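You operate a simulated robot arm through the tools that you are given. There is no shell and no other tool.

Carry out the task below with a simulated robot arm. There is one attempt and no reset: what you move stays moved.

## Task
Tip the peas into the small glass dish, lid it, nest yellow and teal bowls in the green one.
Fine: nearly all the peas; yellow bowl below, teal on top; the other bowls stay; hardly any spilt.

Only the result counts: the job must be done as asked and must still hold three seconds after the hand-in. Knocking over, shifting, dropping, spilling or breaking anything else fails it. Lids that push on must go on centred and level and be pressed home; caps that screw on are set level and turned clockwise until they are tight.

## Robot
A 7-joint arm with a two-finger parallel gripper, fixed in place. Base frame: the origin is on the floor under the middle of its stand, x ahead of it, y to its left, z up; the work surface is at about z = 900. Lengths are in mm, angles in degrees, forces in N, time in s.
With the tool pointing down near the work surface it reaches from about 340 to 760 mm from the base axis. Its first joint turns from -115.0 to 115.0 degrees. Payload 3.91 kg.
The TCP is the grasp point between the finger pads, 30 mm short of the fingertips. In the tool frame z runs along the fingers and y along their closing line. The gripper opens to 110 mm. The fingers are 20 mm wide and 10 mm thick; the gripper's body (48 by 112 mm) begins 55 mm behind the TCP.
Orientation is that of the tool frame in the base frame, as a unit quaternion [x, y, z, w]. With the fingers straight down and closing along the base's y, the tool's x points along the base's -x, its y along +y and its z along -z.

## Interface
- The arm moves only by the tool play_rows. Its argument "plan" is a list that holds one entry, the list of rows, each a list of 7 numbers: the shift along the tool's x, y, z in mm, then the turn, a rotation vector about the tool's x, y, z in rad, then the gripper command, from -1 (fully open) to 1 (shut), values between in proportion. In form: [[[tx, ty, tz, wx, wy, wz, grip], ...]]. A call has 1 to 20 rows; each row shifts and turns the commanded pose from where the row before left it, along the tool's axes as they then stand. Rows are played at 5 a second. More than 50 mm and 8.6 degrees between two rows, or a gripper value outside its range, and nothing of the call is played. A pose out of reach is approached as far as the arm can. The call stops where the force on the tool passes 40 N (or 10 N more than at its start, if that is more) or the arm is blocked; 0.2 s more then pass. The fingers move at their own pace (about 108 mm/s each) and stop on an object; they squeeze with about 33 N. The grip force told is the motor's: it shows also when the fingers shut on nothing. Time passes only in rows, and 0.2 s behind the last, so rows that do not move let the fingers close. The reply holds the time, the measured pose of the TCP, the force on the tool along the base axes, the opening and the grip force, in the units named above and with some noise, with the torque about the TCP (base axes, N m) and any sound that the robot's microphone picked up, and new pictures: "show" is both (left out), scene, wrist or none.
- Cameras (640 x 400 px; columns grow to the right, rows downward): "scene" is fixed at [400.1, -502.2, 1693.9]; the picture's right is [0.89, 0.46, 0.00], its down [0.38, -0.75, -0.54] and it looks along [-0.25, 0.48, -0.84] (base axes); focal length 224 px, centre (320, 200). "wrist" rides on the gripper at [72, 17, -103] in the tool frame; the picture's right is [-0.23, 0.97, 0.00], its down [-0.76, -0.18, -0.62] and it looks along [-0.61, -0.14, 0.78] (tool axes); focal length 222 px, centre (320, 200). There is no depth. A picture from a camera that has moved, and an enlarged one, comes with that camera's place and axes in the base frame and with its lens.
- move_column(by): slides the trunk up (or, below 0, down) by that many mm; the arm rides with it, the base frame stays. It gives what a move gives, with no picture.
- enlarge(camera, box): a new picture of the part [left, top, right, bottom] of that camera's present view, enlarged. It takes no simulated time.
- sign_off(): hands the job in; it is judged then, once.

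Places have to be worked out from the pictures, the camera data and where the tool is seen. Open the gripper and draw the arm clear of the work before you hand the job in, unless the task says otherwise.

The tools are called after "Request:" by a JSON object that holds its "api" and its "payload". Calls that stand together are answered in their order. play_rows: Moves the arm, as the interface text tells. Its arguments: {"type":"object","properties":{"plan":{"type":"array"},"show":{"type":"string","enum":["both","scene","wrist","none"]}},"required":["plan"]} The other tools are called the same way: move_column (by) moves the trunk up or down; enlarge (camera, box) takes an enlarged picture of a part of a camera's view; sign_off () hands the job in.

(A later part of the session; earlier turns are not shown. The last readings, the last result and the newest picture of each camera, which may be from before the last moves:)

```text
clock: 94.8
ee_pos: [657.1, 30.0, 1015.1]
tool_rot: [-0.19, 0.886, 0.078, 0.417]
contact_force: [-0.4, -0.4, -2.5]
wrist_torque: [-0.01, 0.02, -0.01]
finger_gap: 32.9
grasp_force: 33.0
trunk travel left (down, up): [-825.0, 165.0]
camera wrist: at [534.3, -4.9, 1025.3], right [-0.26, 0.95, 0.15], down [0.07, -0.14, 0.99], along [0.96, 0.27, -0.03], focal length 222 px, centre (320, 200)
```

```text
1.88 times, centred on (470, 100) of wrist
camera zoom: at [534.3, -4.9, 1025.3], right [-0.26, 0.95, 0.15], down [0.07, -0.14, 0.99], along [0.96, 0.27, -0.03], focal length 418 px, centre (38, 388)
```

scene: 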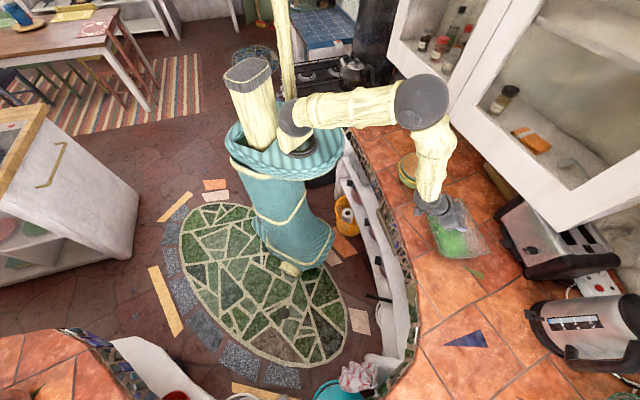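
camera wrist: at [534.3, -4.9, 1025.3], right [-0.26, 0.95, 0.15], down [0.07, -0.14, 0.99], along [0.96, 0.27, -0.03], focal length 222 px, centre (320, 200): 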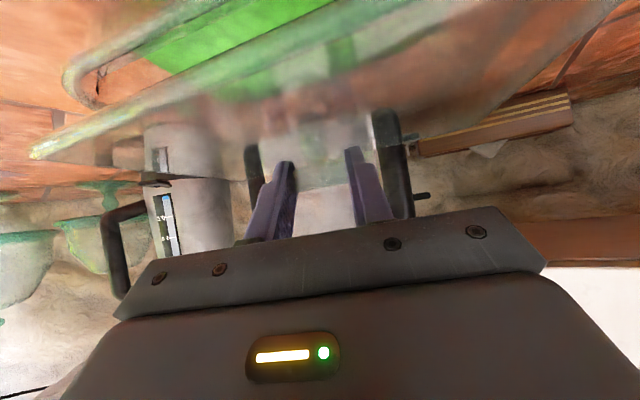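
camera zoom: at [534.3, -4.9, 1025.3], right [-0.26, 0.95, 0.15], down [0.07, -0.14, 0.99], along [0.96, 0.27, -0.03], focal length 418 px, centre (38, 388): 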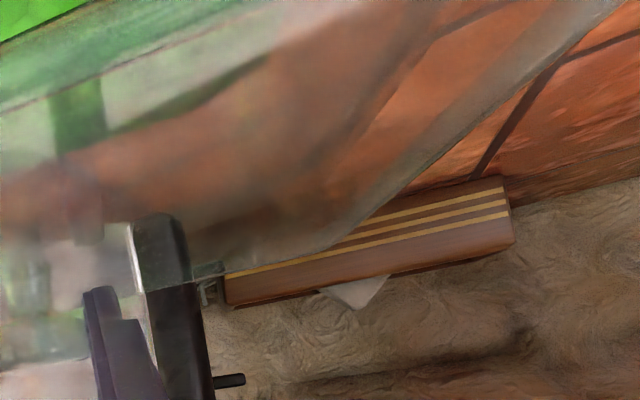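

The lid is within ~2 mm of the dish centre but rolled about 1.2° by the hand. I level the roll, shift (+2, −1) mm and lower 12 mm, then inspect again.

Request:
{"api": "play_rows", "payload": {"plan": [[[0, 0, 0, -0.013, -0.0003, 0.0155, 1], [4.1, -0.8, 4.5, 0, 0, 0, 1], [4.1, -0.8, 4.5, 0, 0, 0, 1], [0, 0, 0, 0, 0, 0, 1]]], "show": "both"}}

Request:
{"api": "enlarge", "payload": {"camera": "scene", "box": [435, 205, 505, 265]}}

Request:
{"api": "enlarge", "payload": {"camera": "wrist", "box": [0, 0, 320, 200]}}

Request:
{"api": "enlarge", "payload": {"camera": "wrist", "box": [320, 0, 640, 200]}}

```text
clock: 95.8
ee_pos: [660.4, 28.4, 1003.4]
tool_rot: [-0.186, 0.887, 0.087, 0.415]
contact_force: [-0.3, -0.3, -2.8]
wrist_torque: [-0.03, -0.03, 0.0]
finger_gap: 33.0
grasp_force: 33.0
trunk travel left (down, up): [-825.0, 165.0]
camera wrist: at [537.1, -5.9, 1013.0], right [-0.26, 0.95, 0.17], down [0.08, -0.16, 0.98], along [0.96, 0.27, -0.04], focal length 222 px, centre (320, 200)
```

scene: 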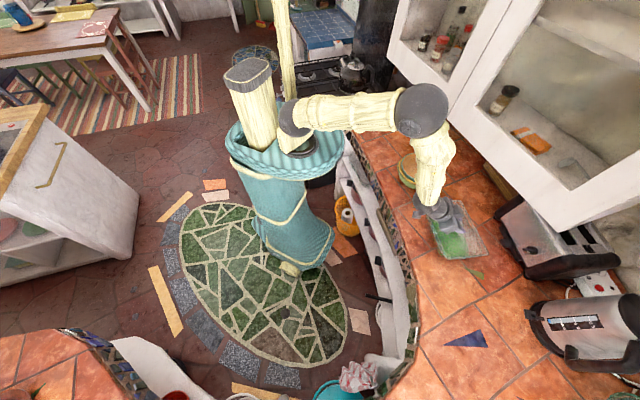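
wrist: 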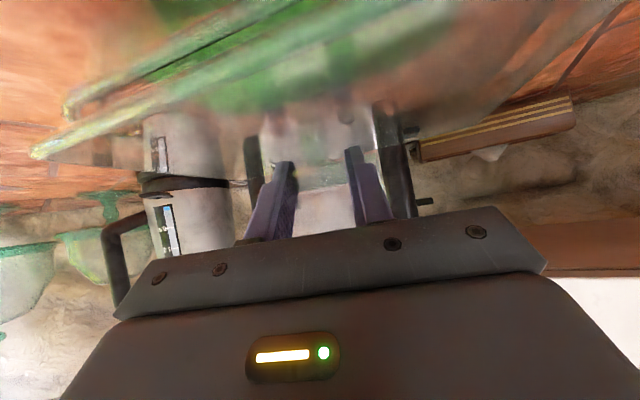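

```text
6.67 times, centred on (470, 235) of scene
camera zoom: at [400.1, -502.2, 1693.9], right [0.89, 0.46, 0.0], down [0.38, -0.75, -0.54], along [-0.25, 0.48, -0.84], focal length 1495 px, centre (-680, -33)
```

zoom: 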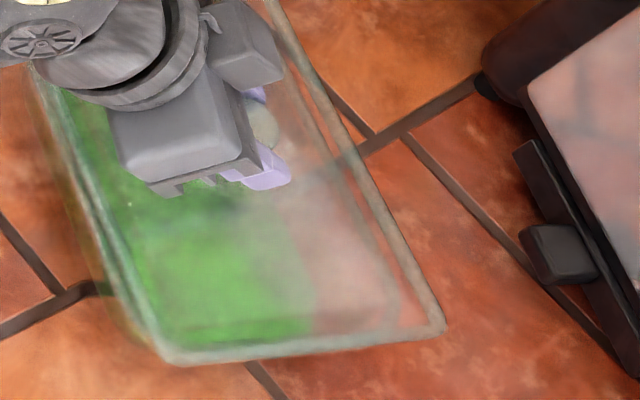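

```text
2.00 times, centred on (160, 100) of wrist
camera zoom: at [537.1, -5.9, 1013.0], right [-0.26, 0.95, 0.17], down [0.08, -0.16, 0.98], along [0.96, 0.27, -0.04], focal length 444 px, centre (640, 400)
```

zoom: 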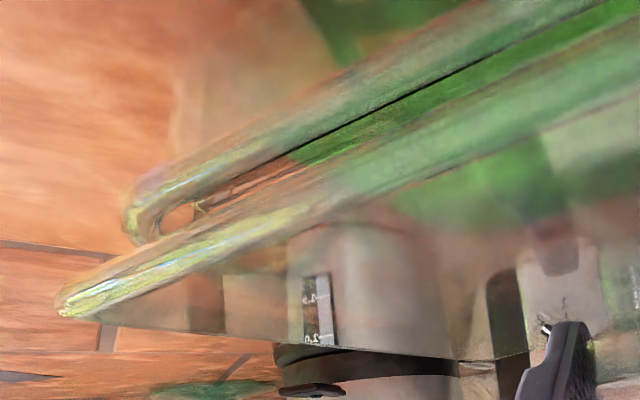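

```text
2.00 times, centred on (480, 100) of wrist
camera zoom: at [537.1, -5.9, 1013.0], right [-0.26, 0.95, 0.17], down [0.08, -0.16, 0.98], along [0.96, 0.27, -0.04], focal length 444 px, centre (0, 400)
```

zoom: 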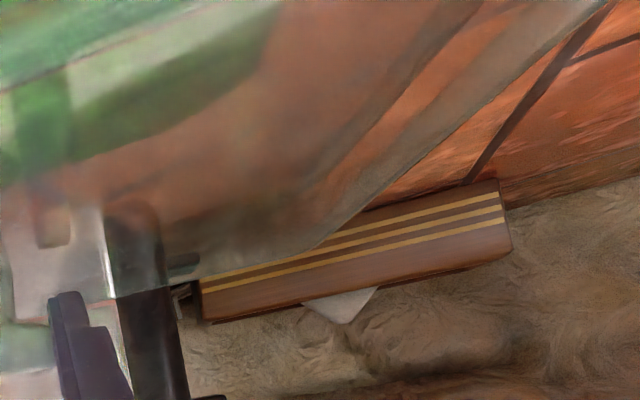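

The lid is level and within 1–2 mm by several measures. I nudge it (−1.2, +0.5) mm and lower 6 mm, towards the rim.

Request:
{"api": "play_rows", "payload": {"plan": [[[2.6, 0.47, 1.6, 0, 0, 0, 1], [2.6, 0.47, 1.6, 0, 0, 0, 1], [0, 0, 0, 0, 0, 0, 1]]], "show": "both"}}

Request:
{"api": "enlarge", "payload": {"camera": "scene", "box": [435, 205, 505, 265]}}

Request:
{"api": "enlarge", "payload": {"camera": "wrist", "box": [0, 20, 240, 170]}}

```text
clock: 96.6
ee_pos: [658.8, 30.2, 996.3]
tool_rot: [-0.185, 0.887, 0.087, 0.414]
contact_force: [0.2, 0.3, -3.0]
wrist_torque: [-0.01, 0.0, -0.01]
finger_gap: 32.6
grasp_force: 33.5
trunk travel left (down, up): [-825.0, 165.0]
camera wrist: at [536.2, -5.6, 1006.9], right [-0.26, 0.95, 0.17], down [0.08, -0.16, 0.98], along [0.96, 0.27, -0.04], focal length 222 px, centre (320, 200)
```

scene: 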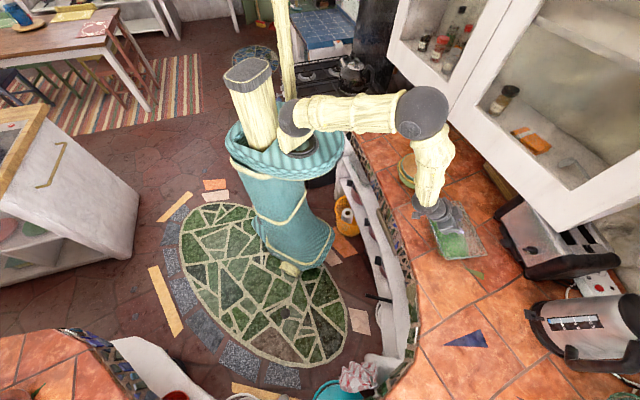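
wrist: 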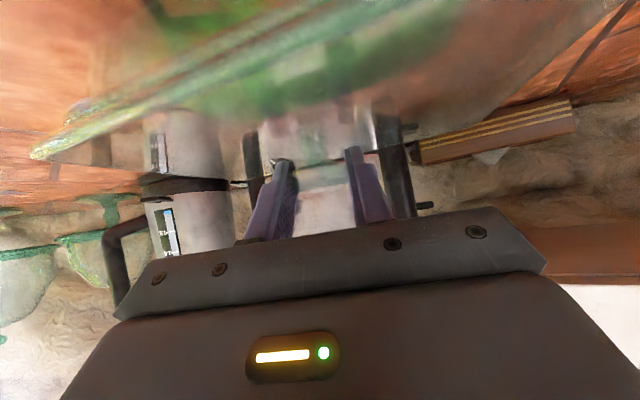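

```text
6.67 times, centred on (470, 235) of scene
camera zoom: at [400.1, -502.2, 1693.9], right [0.89, 0.46, 0.0], down [0.38, -0.75, -0.54], along [-0.25, 0.48, -0.84], focal length 1495 px, centre (-680, -33)
```

zoom: 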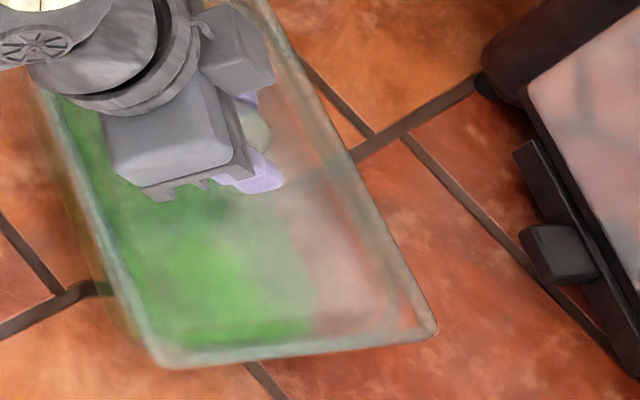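

```text
2.67 times, centred on (120, 95) of wrist
camera zoom: at [536.2, -5.6, 1006.9], right [-0.26, 0.95, 0.17], down [0.08, -0.16, 0.98], along [0.96, 0.27, -0.04], focal length 592 px, centre (853, 480)
```

zoom: 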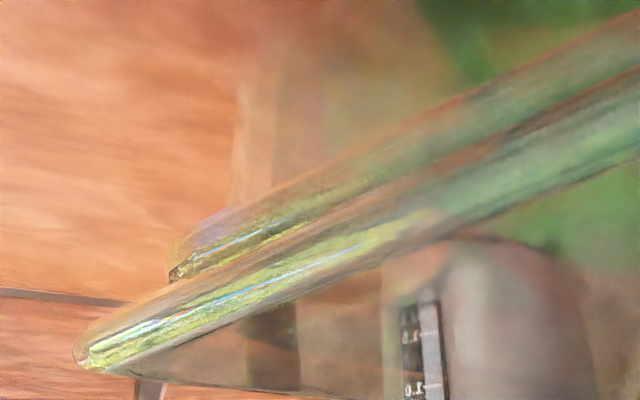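

The lid's edges now coincide with the rim within my ~2 mm accuracy. I lower in 1.5 mm steps until contact.

Request:
{"api": "play_rows", "payload": {"plan": [[[1.15, 0, 0.96, 0, 0, 0, 1], [1.15, 0, 0.96, 0, 0, 0, 1], [1.15, 0, 0.96, 0, 0, 0, 1], [0, 0, 0, 0, 0, 0, 1]]], "show": "none"}}

```text
clock: 97.6
ee_pos: [659.2, 30.9, 993.8]
tool_rot: [-0.186, 0.886, 0.087, 0.415]
contact_force: [-1.5, -0.5, 3.1]
wrist_torque: [-0.22, 0.37, -0.08]
finger_gap: 32.7
grasp_force: 33.2
trunk travel left (down, up): [-825.0, 165.0]
```

First contact is along the near long edge (about 6 N), so the lid is pitched very slightly; it can pivot in the pads. I lower 2 mm more to let it bed down.

Request:
{"api": "play_rows", "payload": {"plan": [[[0.77, 0, 0.64, 0, 0, 0, 1], [0.77, 0, 0.64, 0, 0, 0, 1], [0, 0, 0, 0, 0, 0, 1]]], "show": "both"}}

Request:
{"api": "enlarge", "payload": {"camera": "scene", "box": [425, 195, 495, 265]}}

Request:
{"api": "enlarge", "payload": {"camera": "wrist", "box": [0, 20, 240, 170]}}

Request:
{"api": "enlarge", "payload": {"camera": "wrist", "box": [380, 0, 640, 160]}}

```text
clock: 98.4
ee_pos: [659.1, 30.0, 994.1]
tool_rot: [-0.186, 0.885, 0.087, 0.418]
contact_force: [2.6, -0.9, 17.7]
wrist_torque: [-0.14, 0.38, -0.24]
finger_gap: 33.2
grasp_force: 33.0
trunk travel left (down, up): [-825.0, 165.0]
camera wrist: at [536.3, -5.3, 1002.5], right [-0.26, 0.95, 0.17], down [0.07, -0.16, 0.98], along [0.96, 0.27, -0.03], focal length 222 px, centre (320, 200)
```

scene: 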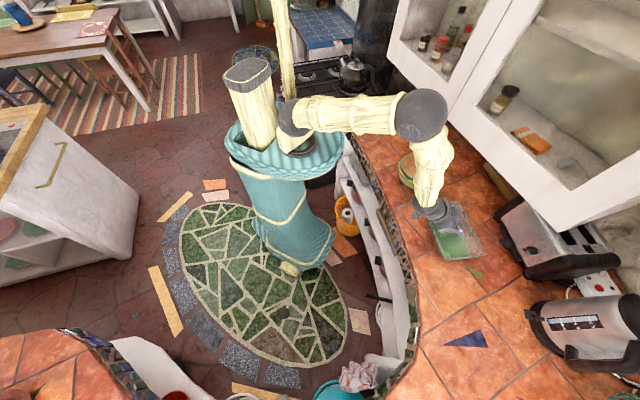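
wrist: 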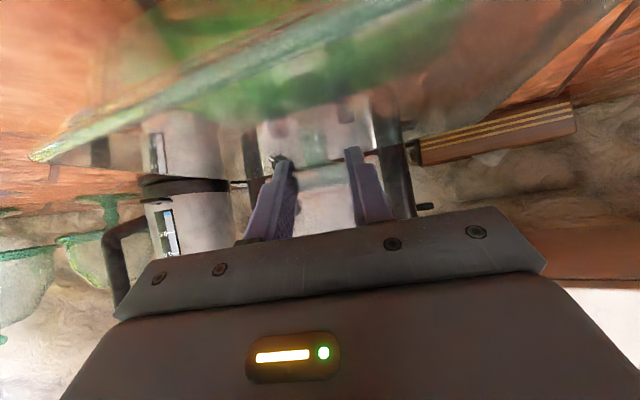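

```text
5.71 times, centred on (460, 230) of scene
camera zoom: at [400.1, -502.2, 1693.9], right [0.89, 0.46, 0.0], down [0.38, -0.75, -0.54], along [-0.25, 0.48, -0.84], focal length 1281 px, centre (-480, 29)
```

zoom: 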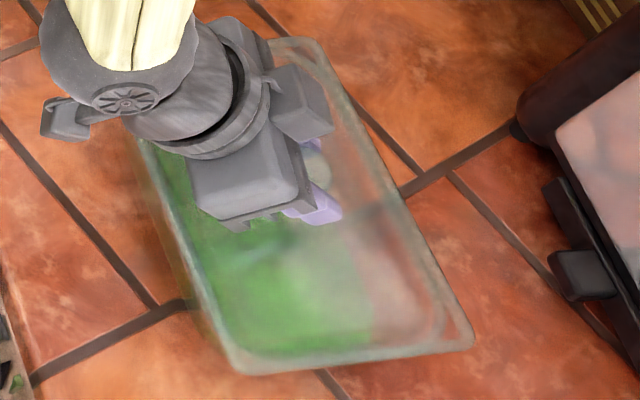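

```text
2.67 times, centred on (120, 95) of wrist
camera zoom: at [536.3, -5.3, 1002.5], right [-0.26, 0.95, 0.17], down [0.07, -0.16, 0.98], along [0.96, 0.27, -0.03], focal length 592 px, centre (853, 480)
```

zoom: 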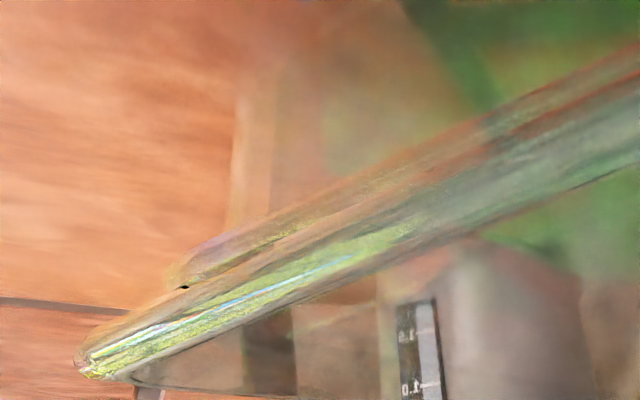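

```text
2.46 times, centred on (510, 80) of wrist
camera zoom: at [536.3, -5.3, 1002.5], right [-0.26, 0.95, 0.17], down [0.07, -0.16, 0.98], along [0.96, 0.27, -0.03], focal length 547 px, centre (-148, 495)
```

zoom: 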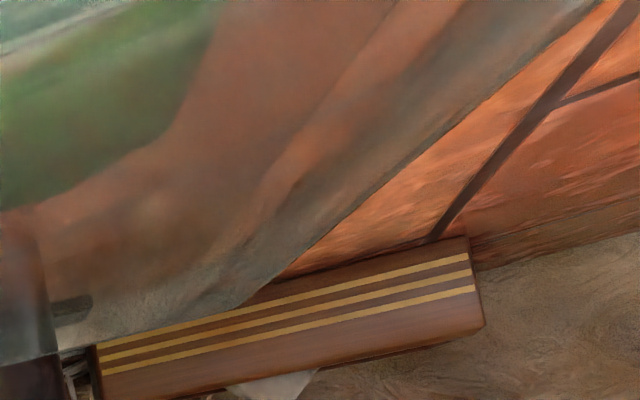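

The lid now carries ~20 N, centred near the knob, so it lies on the rim. I look closely at the corners to check the fit before releasing.

Request:
{"api": "enlarge", "payload": {"camera": "scene", "box": [450, 195, 490, 235]}}

Request:
{"api": "enlarge", "payload": {"camera": "scene", "box": [440, 235, 490, 265]}}

Request:
{"api": "enlarge", "payload": {"camera": "scene", "box": [425, 205, 465, 265]}}

```text
10.00 times, centred on (470, 215) of scene
camera zoom: at [400.1, -502.2, 1693.9], right [0.89, 0.46, 0.0], down [0.38, -0.75, -0.54], along [-0.25, 0.48, -0.84], focal length 2242 px, centre (-1180, 50)
```

zoom: 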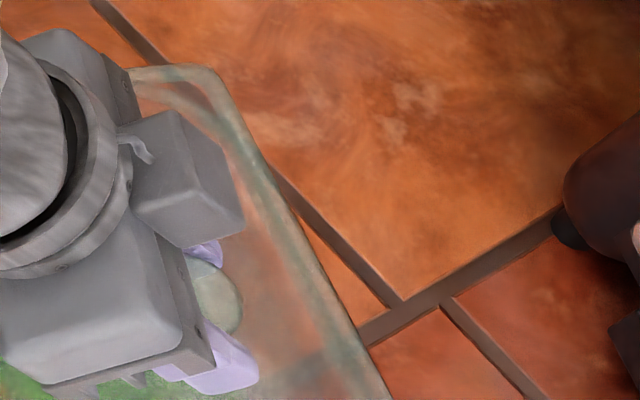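

```text
12.80 times, centred on (465, 250) of scene
camera zoom: at [400.1, -502.2, 1693.9], right [0.89, 0.46, 0.0], down [0.38, -0.75, -0.54], along [-0.25, 0.48, -0.84], focal length 2870 px, centre (-1536, -440)
```

zoom: 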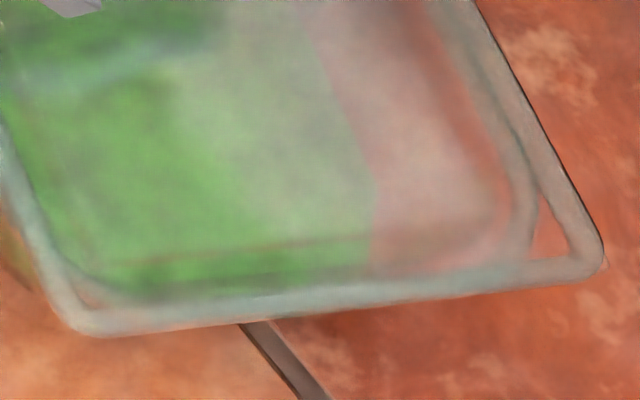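

```text
6.67 times, centred on (445, 235) of scene
camera zoom: at [400.1, -502.2, 1693.9], right [0.89, 0.46, 0.0], down [0.38, -0.75, -0.54], along [-0.25, 0.48, -0.84], focal length 1495 px, centre (-513, -33)
```

zoom: 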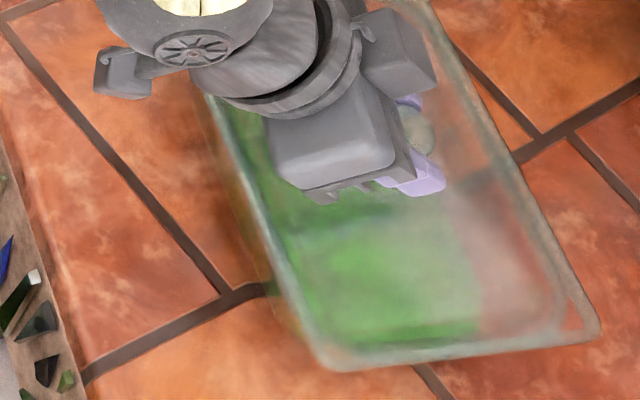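

By these close-ups the lid overlaps the rim evenly, centred within about 2 mm in both directions. I press further down with the knob held, watching force and any click.

Request:
{"api": "play_rows", "payload": {"plan": [[[0.77, 0, 0.64, 0, 0, 0, 1], [0.77, 0, 0.64, 0, 0, 0, 1], [0, 0, 0, 0, 0, 0, 1]]], "show": "none"}}

```text
clock: 99.2
ee_pos: [659.3, 30.0, 990.3]
tool_rot: [-0.185, 0.886, 0.086, 0.417]
contact_force: [6.6, 0.5, 21.1]
wrist_torque: [0.18, -0.27, -0.19]
finger_gap: 33.2
grasp_force: 32.7
trunk travel left (down, up): [-825.0, 165.0]
```

The TCP dropped nearly 4 mm at about the same force, so something slid down. I look at the fit again.

Request:
{"api": "enlarge", "payload": {"camera": "scene", "box": [440, 235, 490, 265]}}

Request:
{"api": "enlarge", "payload": {"camera": "scene", "box": [425, 195, 495, 265]}}

Request:
{"api": "enlarge", "payload": {"camera": "wrist", "box": [0, 0, 640, 200]}}

Request:
{"api": "enlarge", "payload": {"camera": "wrist", "box": [200, 80, 440, 230]}}

```text
12.80 times, centred on (465, 250) of scene
camera zoom: at [400.1, -502.2, 1693.9], right [0.89, 0.46, 0.0], down [0.38, -0.75, -0.54], along [-0.25, 0.48, -0.84], focal length 2870 px, centre (-1536, -440)
```

zoom: 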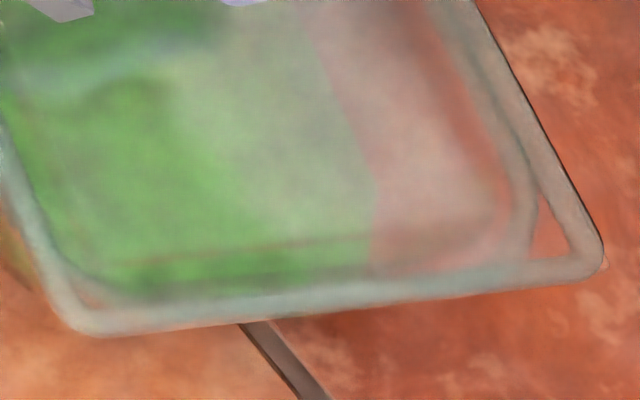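

```text
5.71 times, centred on (460, 230) of scene
camera zoom: at [400.1, -502.2, 1693.9], right [0.89, 0.46, 0.0], down [0.38, -0.75, -0.54], along [-0.25, 0.48, -0.84], focal length 1281 px, centre (-480, 29)
```

zoom: 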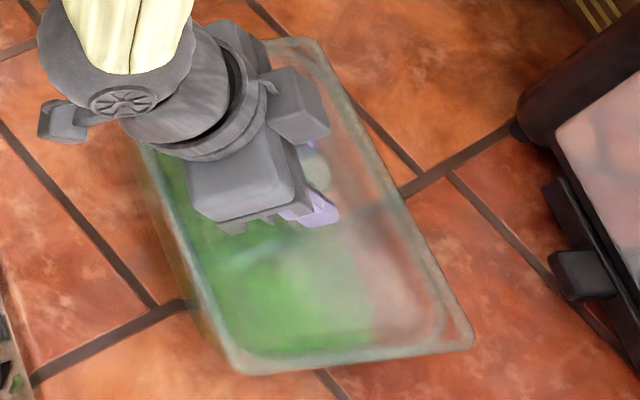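

```text
1.00 times, centred on (320, 100) of wrist (not enlarged: the box is as wide or as high as the picture)
camera zoom: at [535.8, -5.5, 999.8], right [-0.26, 0.95, 0.17], down [0.08, -0.16, 0.98], along [0.96, 0.27, -0.03], focal length 222 px, centre (320, 300)
```

zoom: 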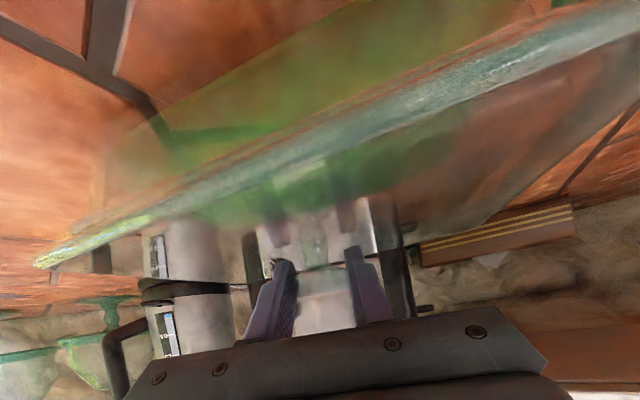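

```text
2.67 times, centred on (320, 155) of wrist
camera zoom: at [535.8, -5.5, 999.8], right [-0.26, 0.95, 0.17], down [0.08, -0.16, 0.98], along [0.96, 0.27, -0.03], focal length 592 px, centre (320, 320)
```

zoom: 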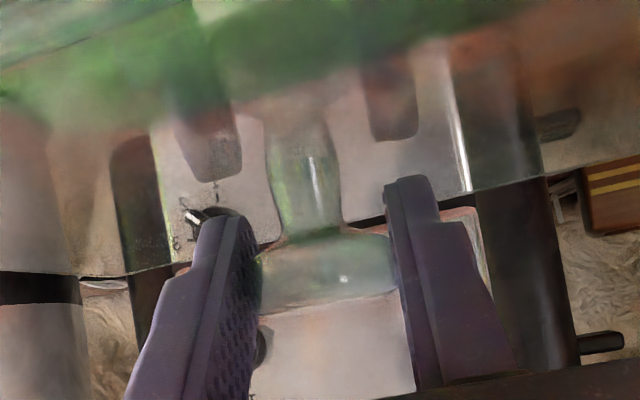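

The lid itself stayed put; the pads slid 4 mm down the knob. I relax the downward force and open the gripper, then back off along the fingers.

Request:
{"api": "play_rows", "payload": {"plan": [[[-1.2, 0, -1.0, 0, 0, 0, 1], [-1.3, 0, -1.1, 0, 0, 0, 1], [0, 0, 0, 0, 0, 0, 1], [0, 0, 0, 0, 0, 0, 0.35], [0, 0, 0, 0, 0, 0, 0.1], [0, 0, 0, 0, 0, 0, -0.1], [0, 0, 0, 0, 0, 0, -0.1]]], "show": "scene"}}

Request:
{"api": "enlarge", "payload": {"camera": "scene", "box": [440, 235, 490, 265]}}

Request:
{"api": "enlarge", "payload": {"camera": "wrist", "box": [200, 80, 440, 230]}}

```text
clock: 100.8
ee_pos: [659.1, 30.0, 992.7]
tool_rot: [-0.185, 0.887, 0.087, 0.414]
contact_force: [0.2, -0.5, -0.8]
wrist_torque: [0.01, 0.03, 0.0]
finger_gap: 60.7
grasp_force: 0.1
trunk travel left (down, up): [-825.0, 165.0]
```

scene: 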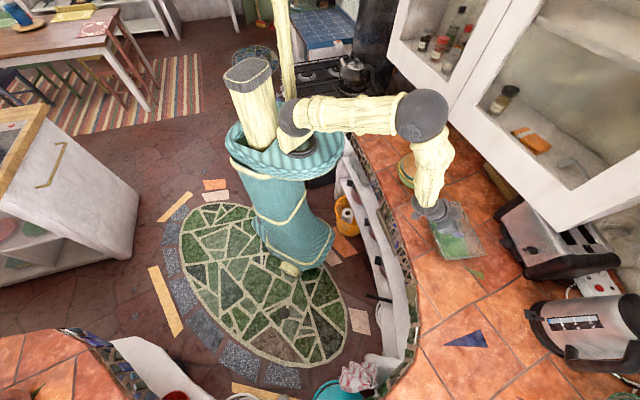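

```text
12.80 times, centred on (465, 250) of scene
camera zoom: at [400.1, -502.2, 1693.9], right [0.89, 0.46, 0.0], down [0.38, -0.75, -0.54], along [-0.25, 0.48, -0.84], focal length 2870 px, centre (-1536, -440)
```

zoom: 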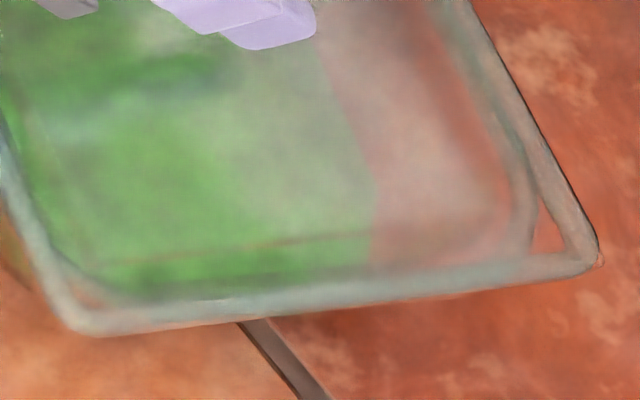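

```text
2.67 times, centred on (320, 155) of wrist
camera zoom: at [535.9, -5.4, 1002.1], right [-0.26, 0.95, 0.17], down [0.08, -0.16, 0.98], along [0.96, 0.27, -0.04], focal length 592 px, centre (320, 320)
```

zoom: 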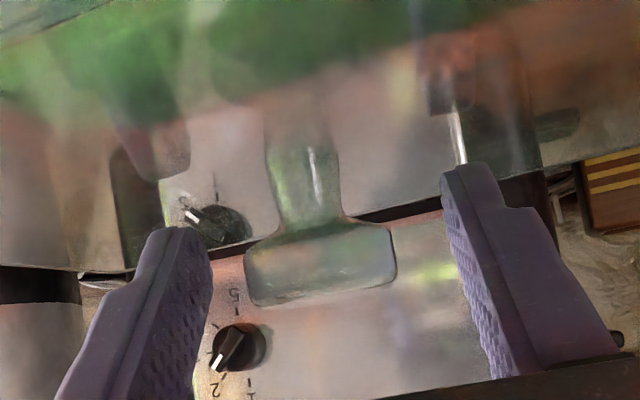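

The knob is free and the lid hasn't moved. I withdraw along the fingers, turn the hand vertical and close it, ready to press on top of the knob.

Request:
{"api": "play_rows", "payload": {"plan": [[[0, 0, -20, 0, 0, 0, -0.1], [0, 0, -30, 0, 0, 0, -0.1], [0, 0, -35, 0, 0, 0, -0.1], [0, 0, -35, 0, 0, 0, -0.1], [0, 0, 0, 0, 0.1455, 0, 0.3], [0, 0, 0, 0, 0.1455, 0, 0.6], [0, 0, 0, 0, 0.1455, 0, 1], [0, 0, 0, 0, 0.1455, 0, 1], [0, 0, 0, 0, 0.1455, 0, 1], [0, 0, 0, 0, 0.1455, 0, 1], [0, 0, 0, 0, 0, 0, 1]]], "show": "both"}}

Request:
{"api": "enlarge", "payload": {"camera": "scene", "box": [415, 190, 505, 270]}}

Request:
{"api": "enlarge", "payload": {"camera": "wrist", "box": [160, 0, 480, 200]}}

```text
clock: 103.2
ee_pos: [574.2, -7.1, 1068.9]
tool_rot: [-0.205, 0.979, 0.001, 0.0]
contact_force: [0.0, 0.8, 1.4]
wrist_torque: [0.02, -0.01, -0.02]
finger_gap: 0.0
grasp_force: 32.7
trunk travel left (down, up): [-825.0, 165.0]
camera wrist: at [500.1, -20.9, 1172.0], right [-0.18, 0.98, 0.0], down [0.77, 0.14, 0.62], along [0.61, 0.11, -0.78], focal length 222 px, centre (320, 200)
```

scene: 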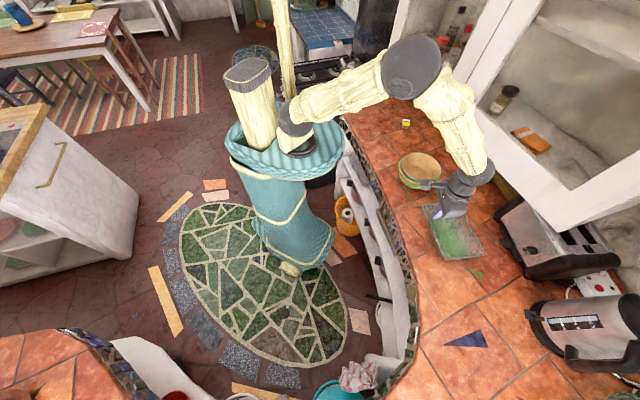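
wrist: 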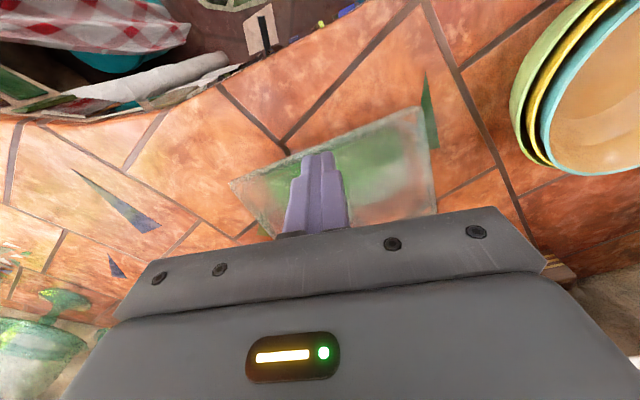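

```text
5.00 times, centred on (460, 230) of scene
camera zoom: at [400.1, -502.2, 1693.9], right [0.89, 0.46, 0.0], down [0.38, -0.75, -0.54], along [-0.25, 0.48, -0.84], focal length 1121 px, centre (-380, 50)
```

zoom: 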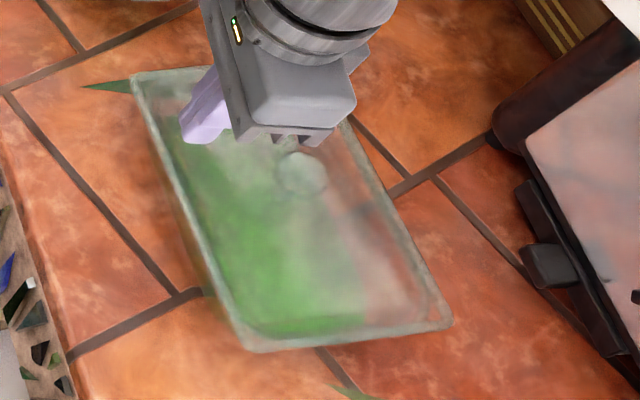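

```text
2.00 times, centred on (320, 100) of wrist
camera zoom: at [500.1, -20.9, 1172.0], right [-0.18, 0.98, 0.0], down [0.77, 0.14, 0.62], along [0.61, 0.11, -0.78], focal length 444 px, centre (320, 400)
```

zoom: 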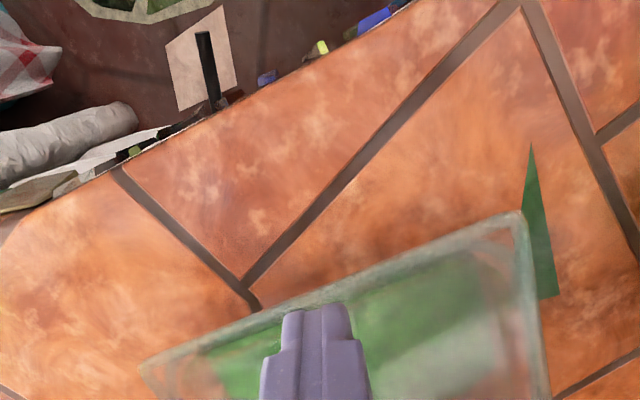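

The lid lies flat on the rim (top edge z≈952) and is centred. I move the closed fingers over the knob and come down to just above it.

Request:
{"api": "play_rows", "payload": {"plan": [[[-34.2, 0.1, 0, 0, 0, 0, 1], [-34.2, 0.1, 0, 0, 0, 0, 1], [-34.2, 0.1, 0, 0, 0, 0, 1], [0, 0, 20, 0, 0, 0, 1], [0, 0, 20, 0, 0, 0, 1], [0, 0, 0, 0, 0, 0, 1]]], "show": "both"}}

Request:
{"api": "enlarge", "payload": {"camera": "scene", "box": [425, 195, 495, 265]}}

Request:
{"api": "enlarge", "payload": {"camera": "wrist", "box": [160, 0, 480, 200]}}

```text
clock: 104.6
ee_pos: [668.4, 34.1, 1029.7]
tool_rot: [-0.205, 0.979, 0.001, 0.001]
contact_force: [0.6, -0.1, 0.7]
wrist_torque: [-0.02, 0.0, 0.02]
finger_gap: 0.0
grasp_force: 33.1
trunk travel left (down, up): [-825.0, 165.0]
camera wrist: at [594.2, 20.3, 1132.1], right [-0.18, 0.98, 0.0], down [0.77, 0.14, 0.62], along [0.61, 0.11, -0.78], focal length 222 px, centre (320, 200)
```

scene: 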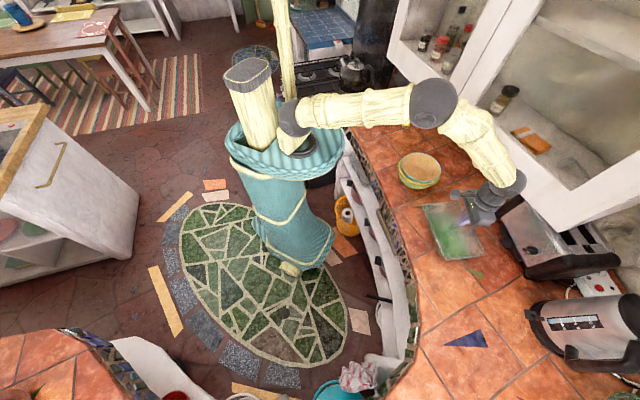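
wrist: 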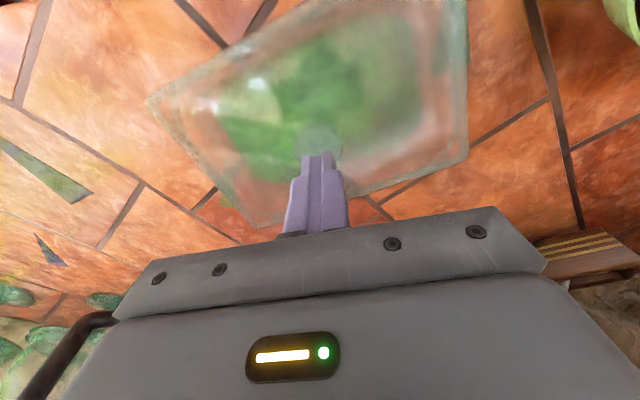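

```text
5.71 times, centred on (460, 230) of scene
camera zoom: at [400.1, -502.2, 1693.9], right [0.89, 0.46, 0.0], down [0.38, -0.75, -0.54], along [-0.25, 0.48, -0.84], focal length 1281 px, centre (-480, 29)
```

zoom: 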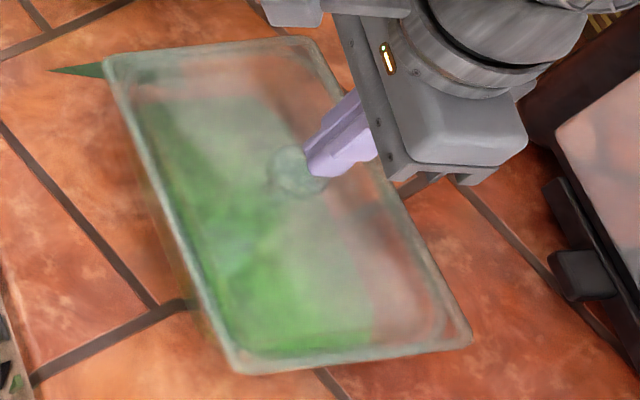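

```text
2.00 times, centred on (320, 100) of wrist
camera zoom: at [594.2, 20.3, 1132.1], right [-0.18, 0.98, 0.0], down [0.77, 0.14, 0.62], along [0.61, 0.11, -0.78], focal length 444 px, centre (320, 400)
```

zoom: 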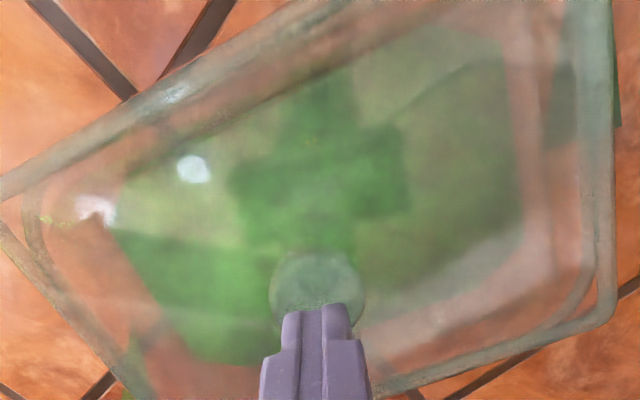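

From above I can see both the lid's outline and the dish rim through it; the knob seems a few mm nearer the robot than my tool. Before pressing, I rise 100 mm for an unobstructed look at how centred the lid is.

Request:
{"api": "play_rows", "payload": {"plan": [[[0, 0, -35, 0, 0, 0, 1], [0, 0, -35, 0, 0, 0, 1], [0, 0, -30, 0, 0, 0, 1], [0, 0, 0, 0, 0, 0, 1]]], "show": "wrist"}}

Request:
{"api": "enlarge", "payload": {"camera": "wrist", "box": [200, 20, 320, 170]}}

Request:
{"api": "enlarge", "payload": {"camera": "wrist", "box": [310, 0, 430, 160]}}

```text
clock: 105.6
ee_pos: [668.9, 35.0, 1128.6]
tool_rot: [-0.205, 0.979, 0.0, 0.0]
contact_force: [0.3, -0.3, -0.7]
wrist_torque: [-0.01, 0.01, 0.01]
finger_gap: 0.0
grasp_force: 32.7
trunk travel left (down, up): [-825.0, 165.0]
camera wrist: at [594.6, 20.3, 1231.4], right [-0.18, 0.98, 0.0], down [0.77, 0.14, 0.62], along [0.61, 0.11, -0.78], focal length 222 px, centre (320, 200)
```

wrist: 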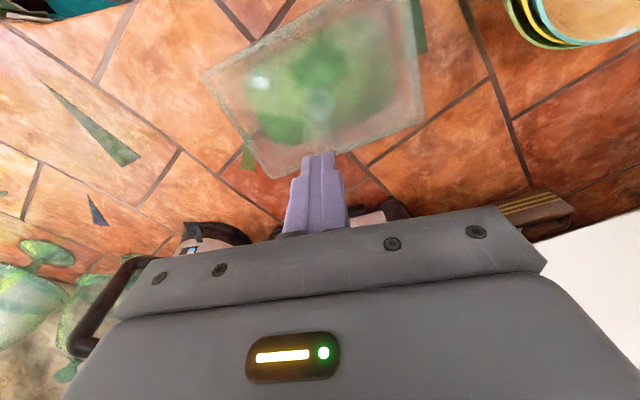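

```text
2.67 times, centred on (260, 95) of wrist
camera zoom: at [594.6, 20.3, 1231.4], right [-0.18, 0.98, 0.0], down [0.77, 0.14, 0.62], along [0.61, 0.11, -0.78], focal length 592 px, centre (480, 480)
```

zoom: 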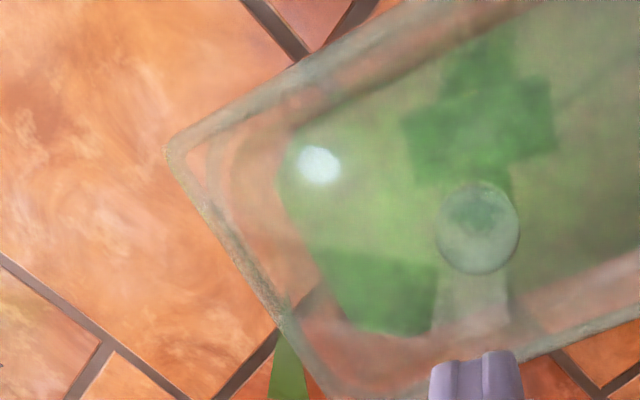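

```text
2.50 times, centred on (370, 80) of wrist
camera zoom: at [594.6, 20.3, 1231.4], right [-0.18, 0.98, 0.0], down [0.77, 0.14, 0.62], along [0.61, 0.11, -0.78], focal length 555 px, centre (195, 500)
```

zoom: 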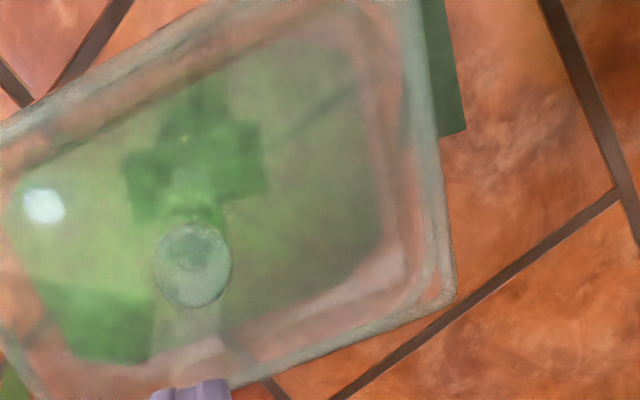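

The lid and the rim below it are clearly visible now. I enlarge each side to measure the overhang of the lid over the dish.

Request:
{"api": "enlarge", "payload": {"camera": "wrist", "box": [195, 60, 275, 110]}}

Request:
{"api": "enlarge", "payload": {"camera": "wrist", "box": [360, 80, 440, 130]}}

Request:
{"api": "enlarge", "payload": {"camera": "wrist", "box": [240, 130, 320, 180]}}

Request:
{"api": "enlarge", "payload": {"camera": "wrist", "box": [340, 0, 440, 62]}}

```text
8.00 times, centred on (235, 85) of wrist
camera zoom: at [594.6, 20.3, 1231.4], right [-0.18, 0.98, 0.0], down [0.77, 0.14, 0.62], along [0.61, 0.11, -0.78], focal length 1777 px, centre (1000, 1120)
```

zoom: 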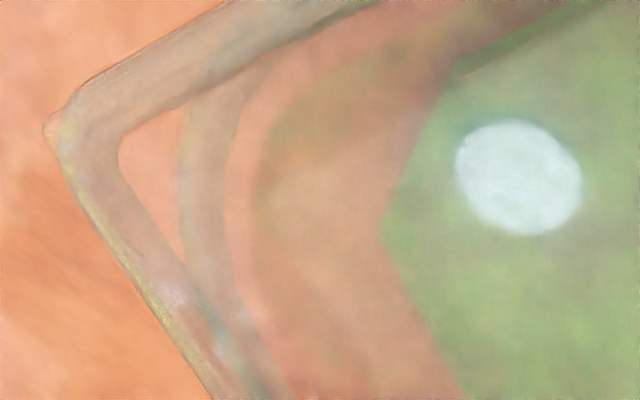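

```text
8.00 times, centred on (400, 105) of wrist
camera zoom: at [594.6, 20.3, 1231.4], right [-0.18, 0.98, 0.0], down [0.77, 0.14, 0.62], along [0.61, 0.11, -0.78], focal length 1777 px, centre (-320, 960)
```

zoom: 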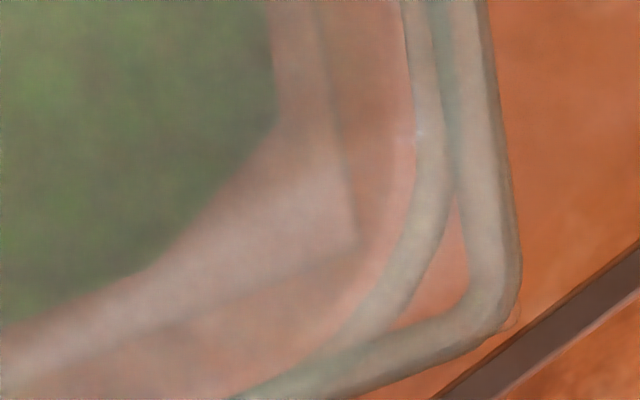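

```text
8.00 times, centred on (280, 155) of wrist
camera zoom: at [594.6, 20.3, 1231.4], right [-0.18, 0.98, 0.0], down [0.77, 0.14, 0.62], along [0.61, 0.11, -0.78], focal length 1777 px, centre (640, 560)
```

zoom: 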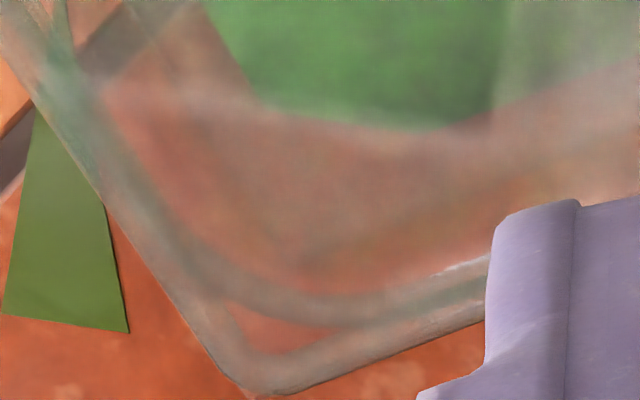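

```text
6.40 times, centred on (390, 31) of wrist
camera zoom: at [594.6, 20.3, 1231.4], right [-0.18, 0.98, 0.0], down [0.77, 0.14, 0.62], along [0.61, 0.11, -0.78], focal length 1422 px, centre (-128, 1282)
```

zoom: 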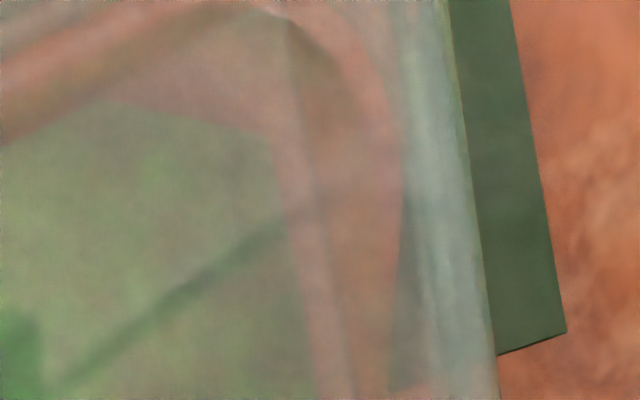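

The lid overhangs the rim almost equally on all sides — about 3–5 mm each — so it is centred and level. I go back down over the knob, at about (665.5, 33.5), to press it home.

Request:
{"api": "play_rows", "payload": {"plan": [[[3.7, 0, 0, 0, 0, 0, 1], [0, 0, 35, 0, 0, 0, 1], [0, 0, 35, 0, 0, 0, 1], [0, 0, 30, 0, 0, 0, 1], [0, 0, 4, 0, 0, 0, 1], [0, 0, 2, 0, 0, 0, 1], [0, 0, 2, 0, 0, 0, 1], [0, 0, 0, 0, 0, 0, 1]]], "show": "wrist"}}

Request:
{"api": "enlarge", "payload": {"camera": "wrist", "box": [240, 60, 400, 180]}}

```text
clock: 107.4
ee_pos: [664.5, 32.3, 1023.7]
tool_rot: [-0.206, 0.979, 0.0, 0.003]
contact_force: [2.1, -0.6, 19.1]
wrist_torque: [-0.12, 0.07, 0.07]
finger_gap: 0.1
grasp_force: 33.0
trunk travel left (down, up): [-825.0, 165.0]
camera wrist: at [590.2, 18.8, 1126.1], right [-0.18, 0.98, 0.0], down [0.76, 0.14, 0.63], along [0.62, 0.11, -0.78], focal length 222 px, centre (320, 200)
```

wrist: 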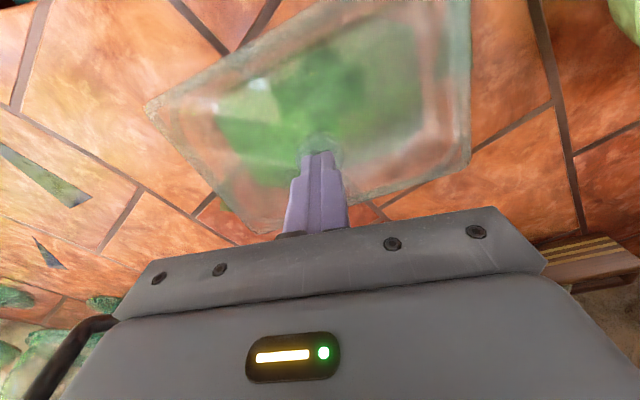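

```text
3.33 times, centred on (320, 120) of wrist
camera zoom: at [590.2, 18.8, 1126.1], right [-0.18, 0.98, 0.0], down [0.76, 0.14, 0.63], along [0.62, 0.11, -0.78], focal length 740 px, centre (320, 467)
```

zoom: 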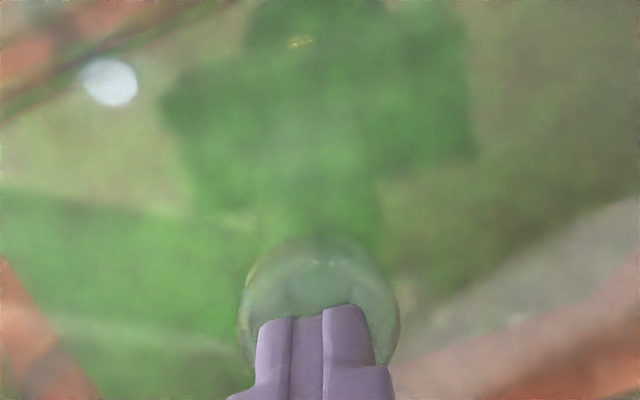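

Contact with the knob top at 19 N. I press on in 1–2 mm steps, watching for the lid to go home.

Request:
{"api": "play_rows", "payload": {"plan": [[[0, 0, 1.5, 0, 0, 0, 1], [0, 0, 1.5, 0, 0, 0, 1], [0, 0, 0, 0, 0, 0, 1]]], "show": "none"}}

```text
clock: 108.1
ee_pos: [668.0, 33.2, 1024.2]
tool_rot: [-0.205, 0.979, 0.0, 0.005]
contact_force: [-2.6, -0.8, 15.3]
wrist_torque: [-0.04, 0.19, 0.07]
finger_gap: 0.0
grasp_force: 33.0
trunk travel left (down, up): [-825.0, 165.0]
stopped in row 3: the force on the tool passed its limit at 41 N (the readings are from after the stop); the commanded pose is now the measured one
```

The lid did not sink under 41 N, so it is hard down on something. I'll check from the side, at low angle, whether it is fully home all round.

Request:
{"api": "play_rows", "payload": {"plan": [[[0, 0, -30, 0, 0, 0, 1], [0, 0, -30, 0, 0, 0, 1], [44.3, -6.3, 0, 0, 0, 0, 1], [44.3, -6.3, 0, 0, 0, 0, 1], [44.3, -6.3, 0, 0, 0, 0, 1], [44.3, -6.3, 0, 0, 0, 0, 1], [0, 0, 0, 0, -0.1455, 0, 1], [0, 0, 0, 0, -0.1455, 0, 1], [0, 0, 0, 0, -0.1455, 0, 1], [0, 0, 0, 0, -0.1455, 0, 1], [0, 0, 0, 0, -0.1455, 0, 1], [0, 0, 0, 0, -0.1455, 0, 1], [30.4, 0, 25.5, 0, 0, 0, 1], [30.4, 0, 25.5, 0, 0, 0, 1], [30.4, 0, 25.5, 0, 0, 0, 1], [0, 0, 0, 0, 0, 0, 1]]], "show": "both"}}

Request:
{"api": "enlarge", "payload": {"camera": "wrist", "box": [160, 90, 320, 190]}}

Request:
{"api": "enlarge", "payload": {"camera": "wrist", "box": [320, 60, 480, 160]}}

Request:
{"api": "enlarge", "payload": {"camera": "scene", "box": [415, 190, 505, 270]}}

```text
clock: 111.5
ee_pos: [515.2, -61.9, 961.0]
tool_rot: [-0.186, 0.885, 0.086, 0.418]
contact_force: [0.1, 0.3, 0.5]
wrist_torque: [0.03, -0.01, 0.01]
finger_gap: 0.0
grasp_force: 33.3
trunk travel left (down, up): [-825.0, 165.0]
camera wrist: at [391.9, -96.7, 970.8], right [-0.26, 0.95, 0.17], down [0.07, -0.16, 0.98], along [0.96, 0.27, -0.03], focal length 222 px, centre (320, 200)
```

scene: 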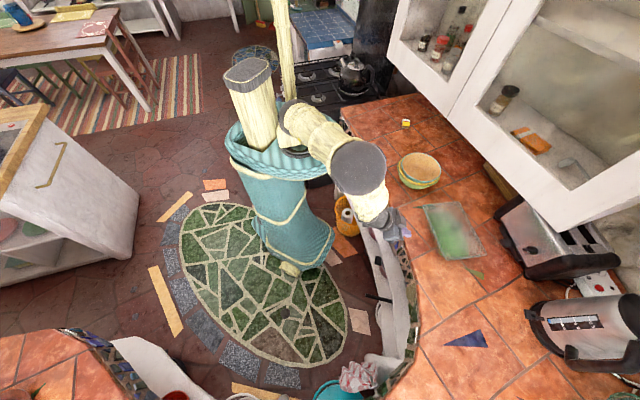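
wrist: 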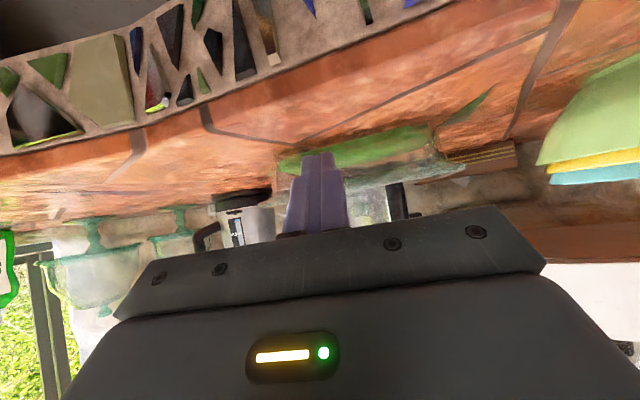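

```text
4.00 times, centred on (240, 140) of wrist
camera zoom: at [391.9, -96.7, 970.8], right [-0.26, 0.95, 0.17], down [0.07, -0.16, 0.98], along [0.96, 0.27, -0.03], focal length 888 px, centre (640, 440)
```

zoom: 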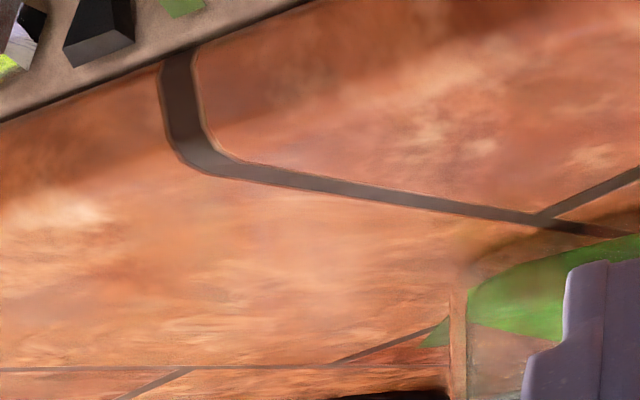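

```text
4.00 times, centred on (400, 110) of wrist
camera zoom: at [391.9, -96.7, 970.8], right [-0.26, 0.95, 0.17], down [0.07, -0.16, 0.98], along [0.96, 0.27, -0.03], focal length 888 px, centre (0, 560)
```

zoom: 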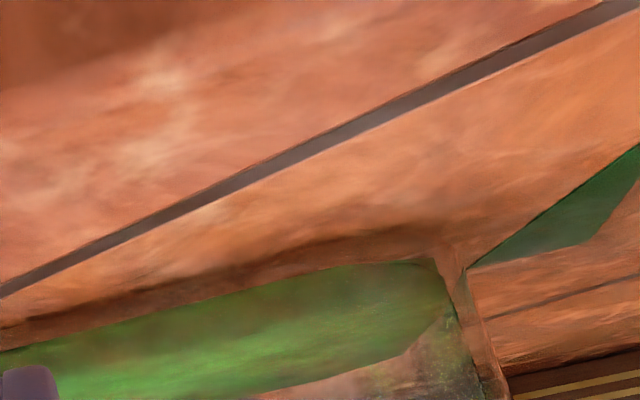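

```text
5.00 times, centred on (460, 230) of scene
camera zoom: at [400.1, -502.2, 1693.9], right [0.89, 0.46, 0.0], down [0.38, -0.75, -0.54], along [-0.25, 0.48, -0.84], focal length 1121 px, centre (-380, 50)
```

zoom: 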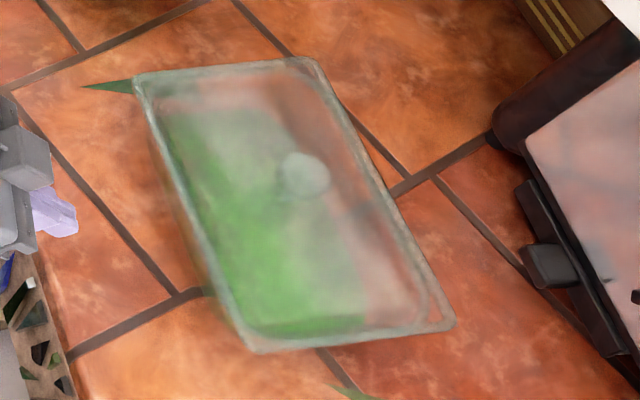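

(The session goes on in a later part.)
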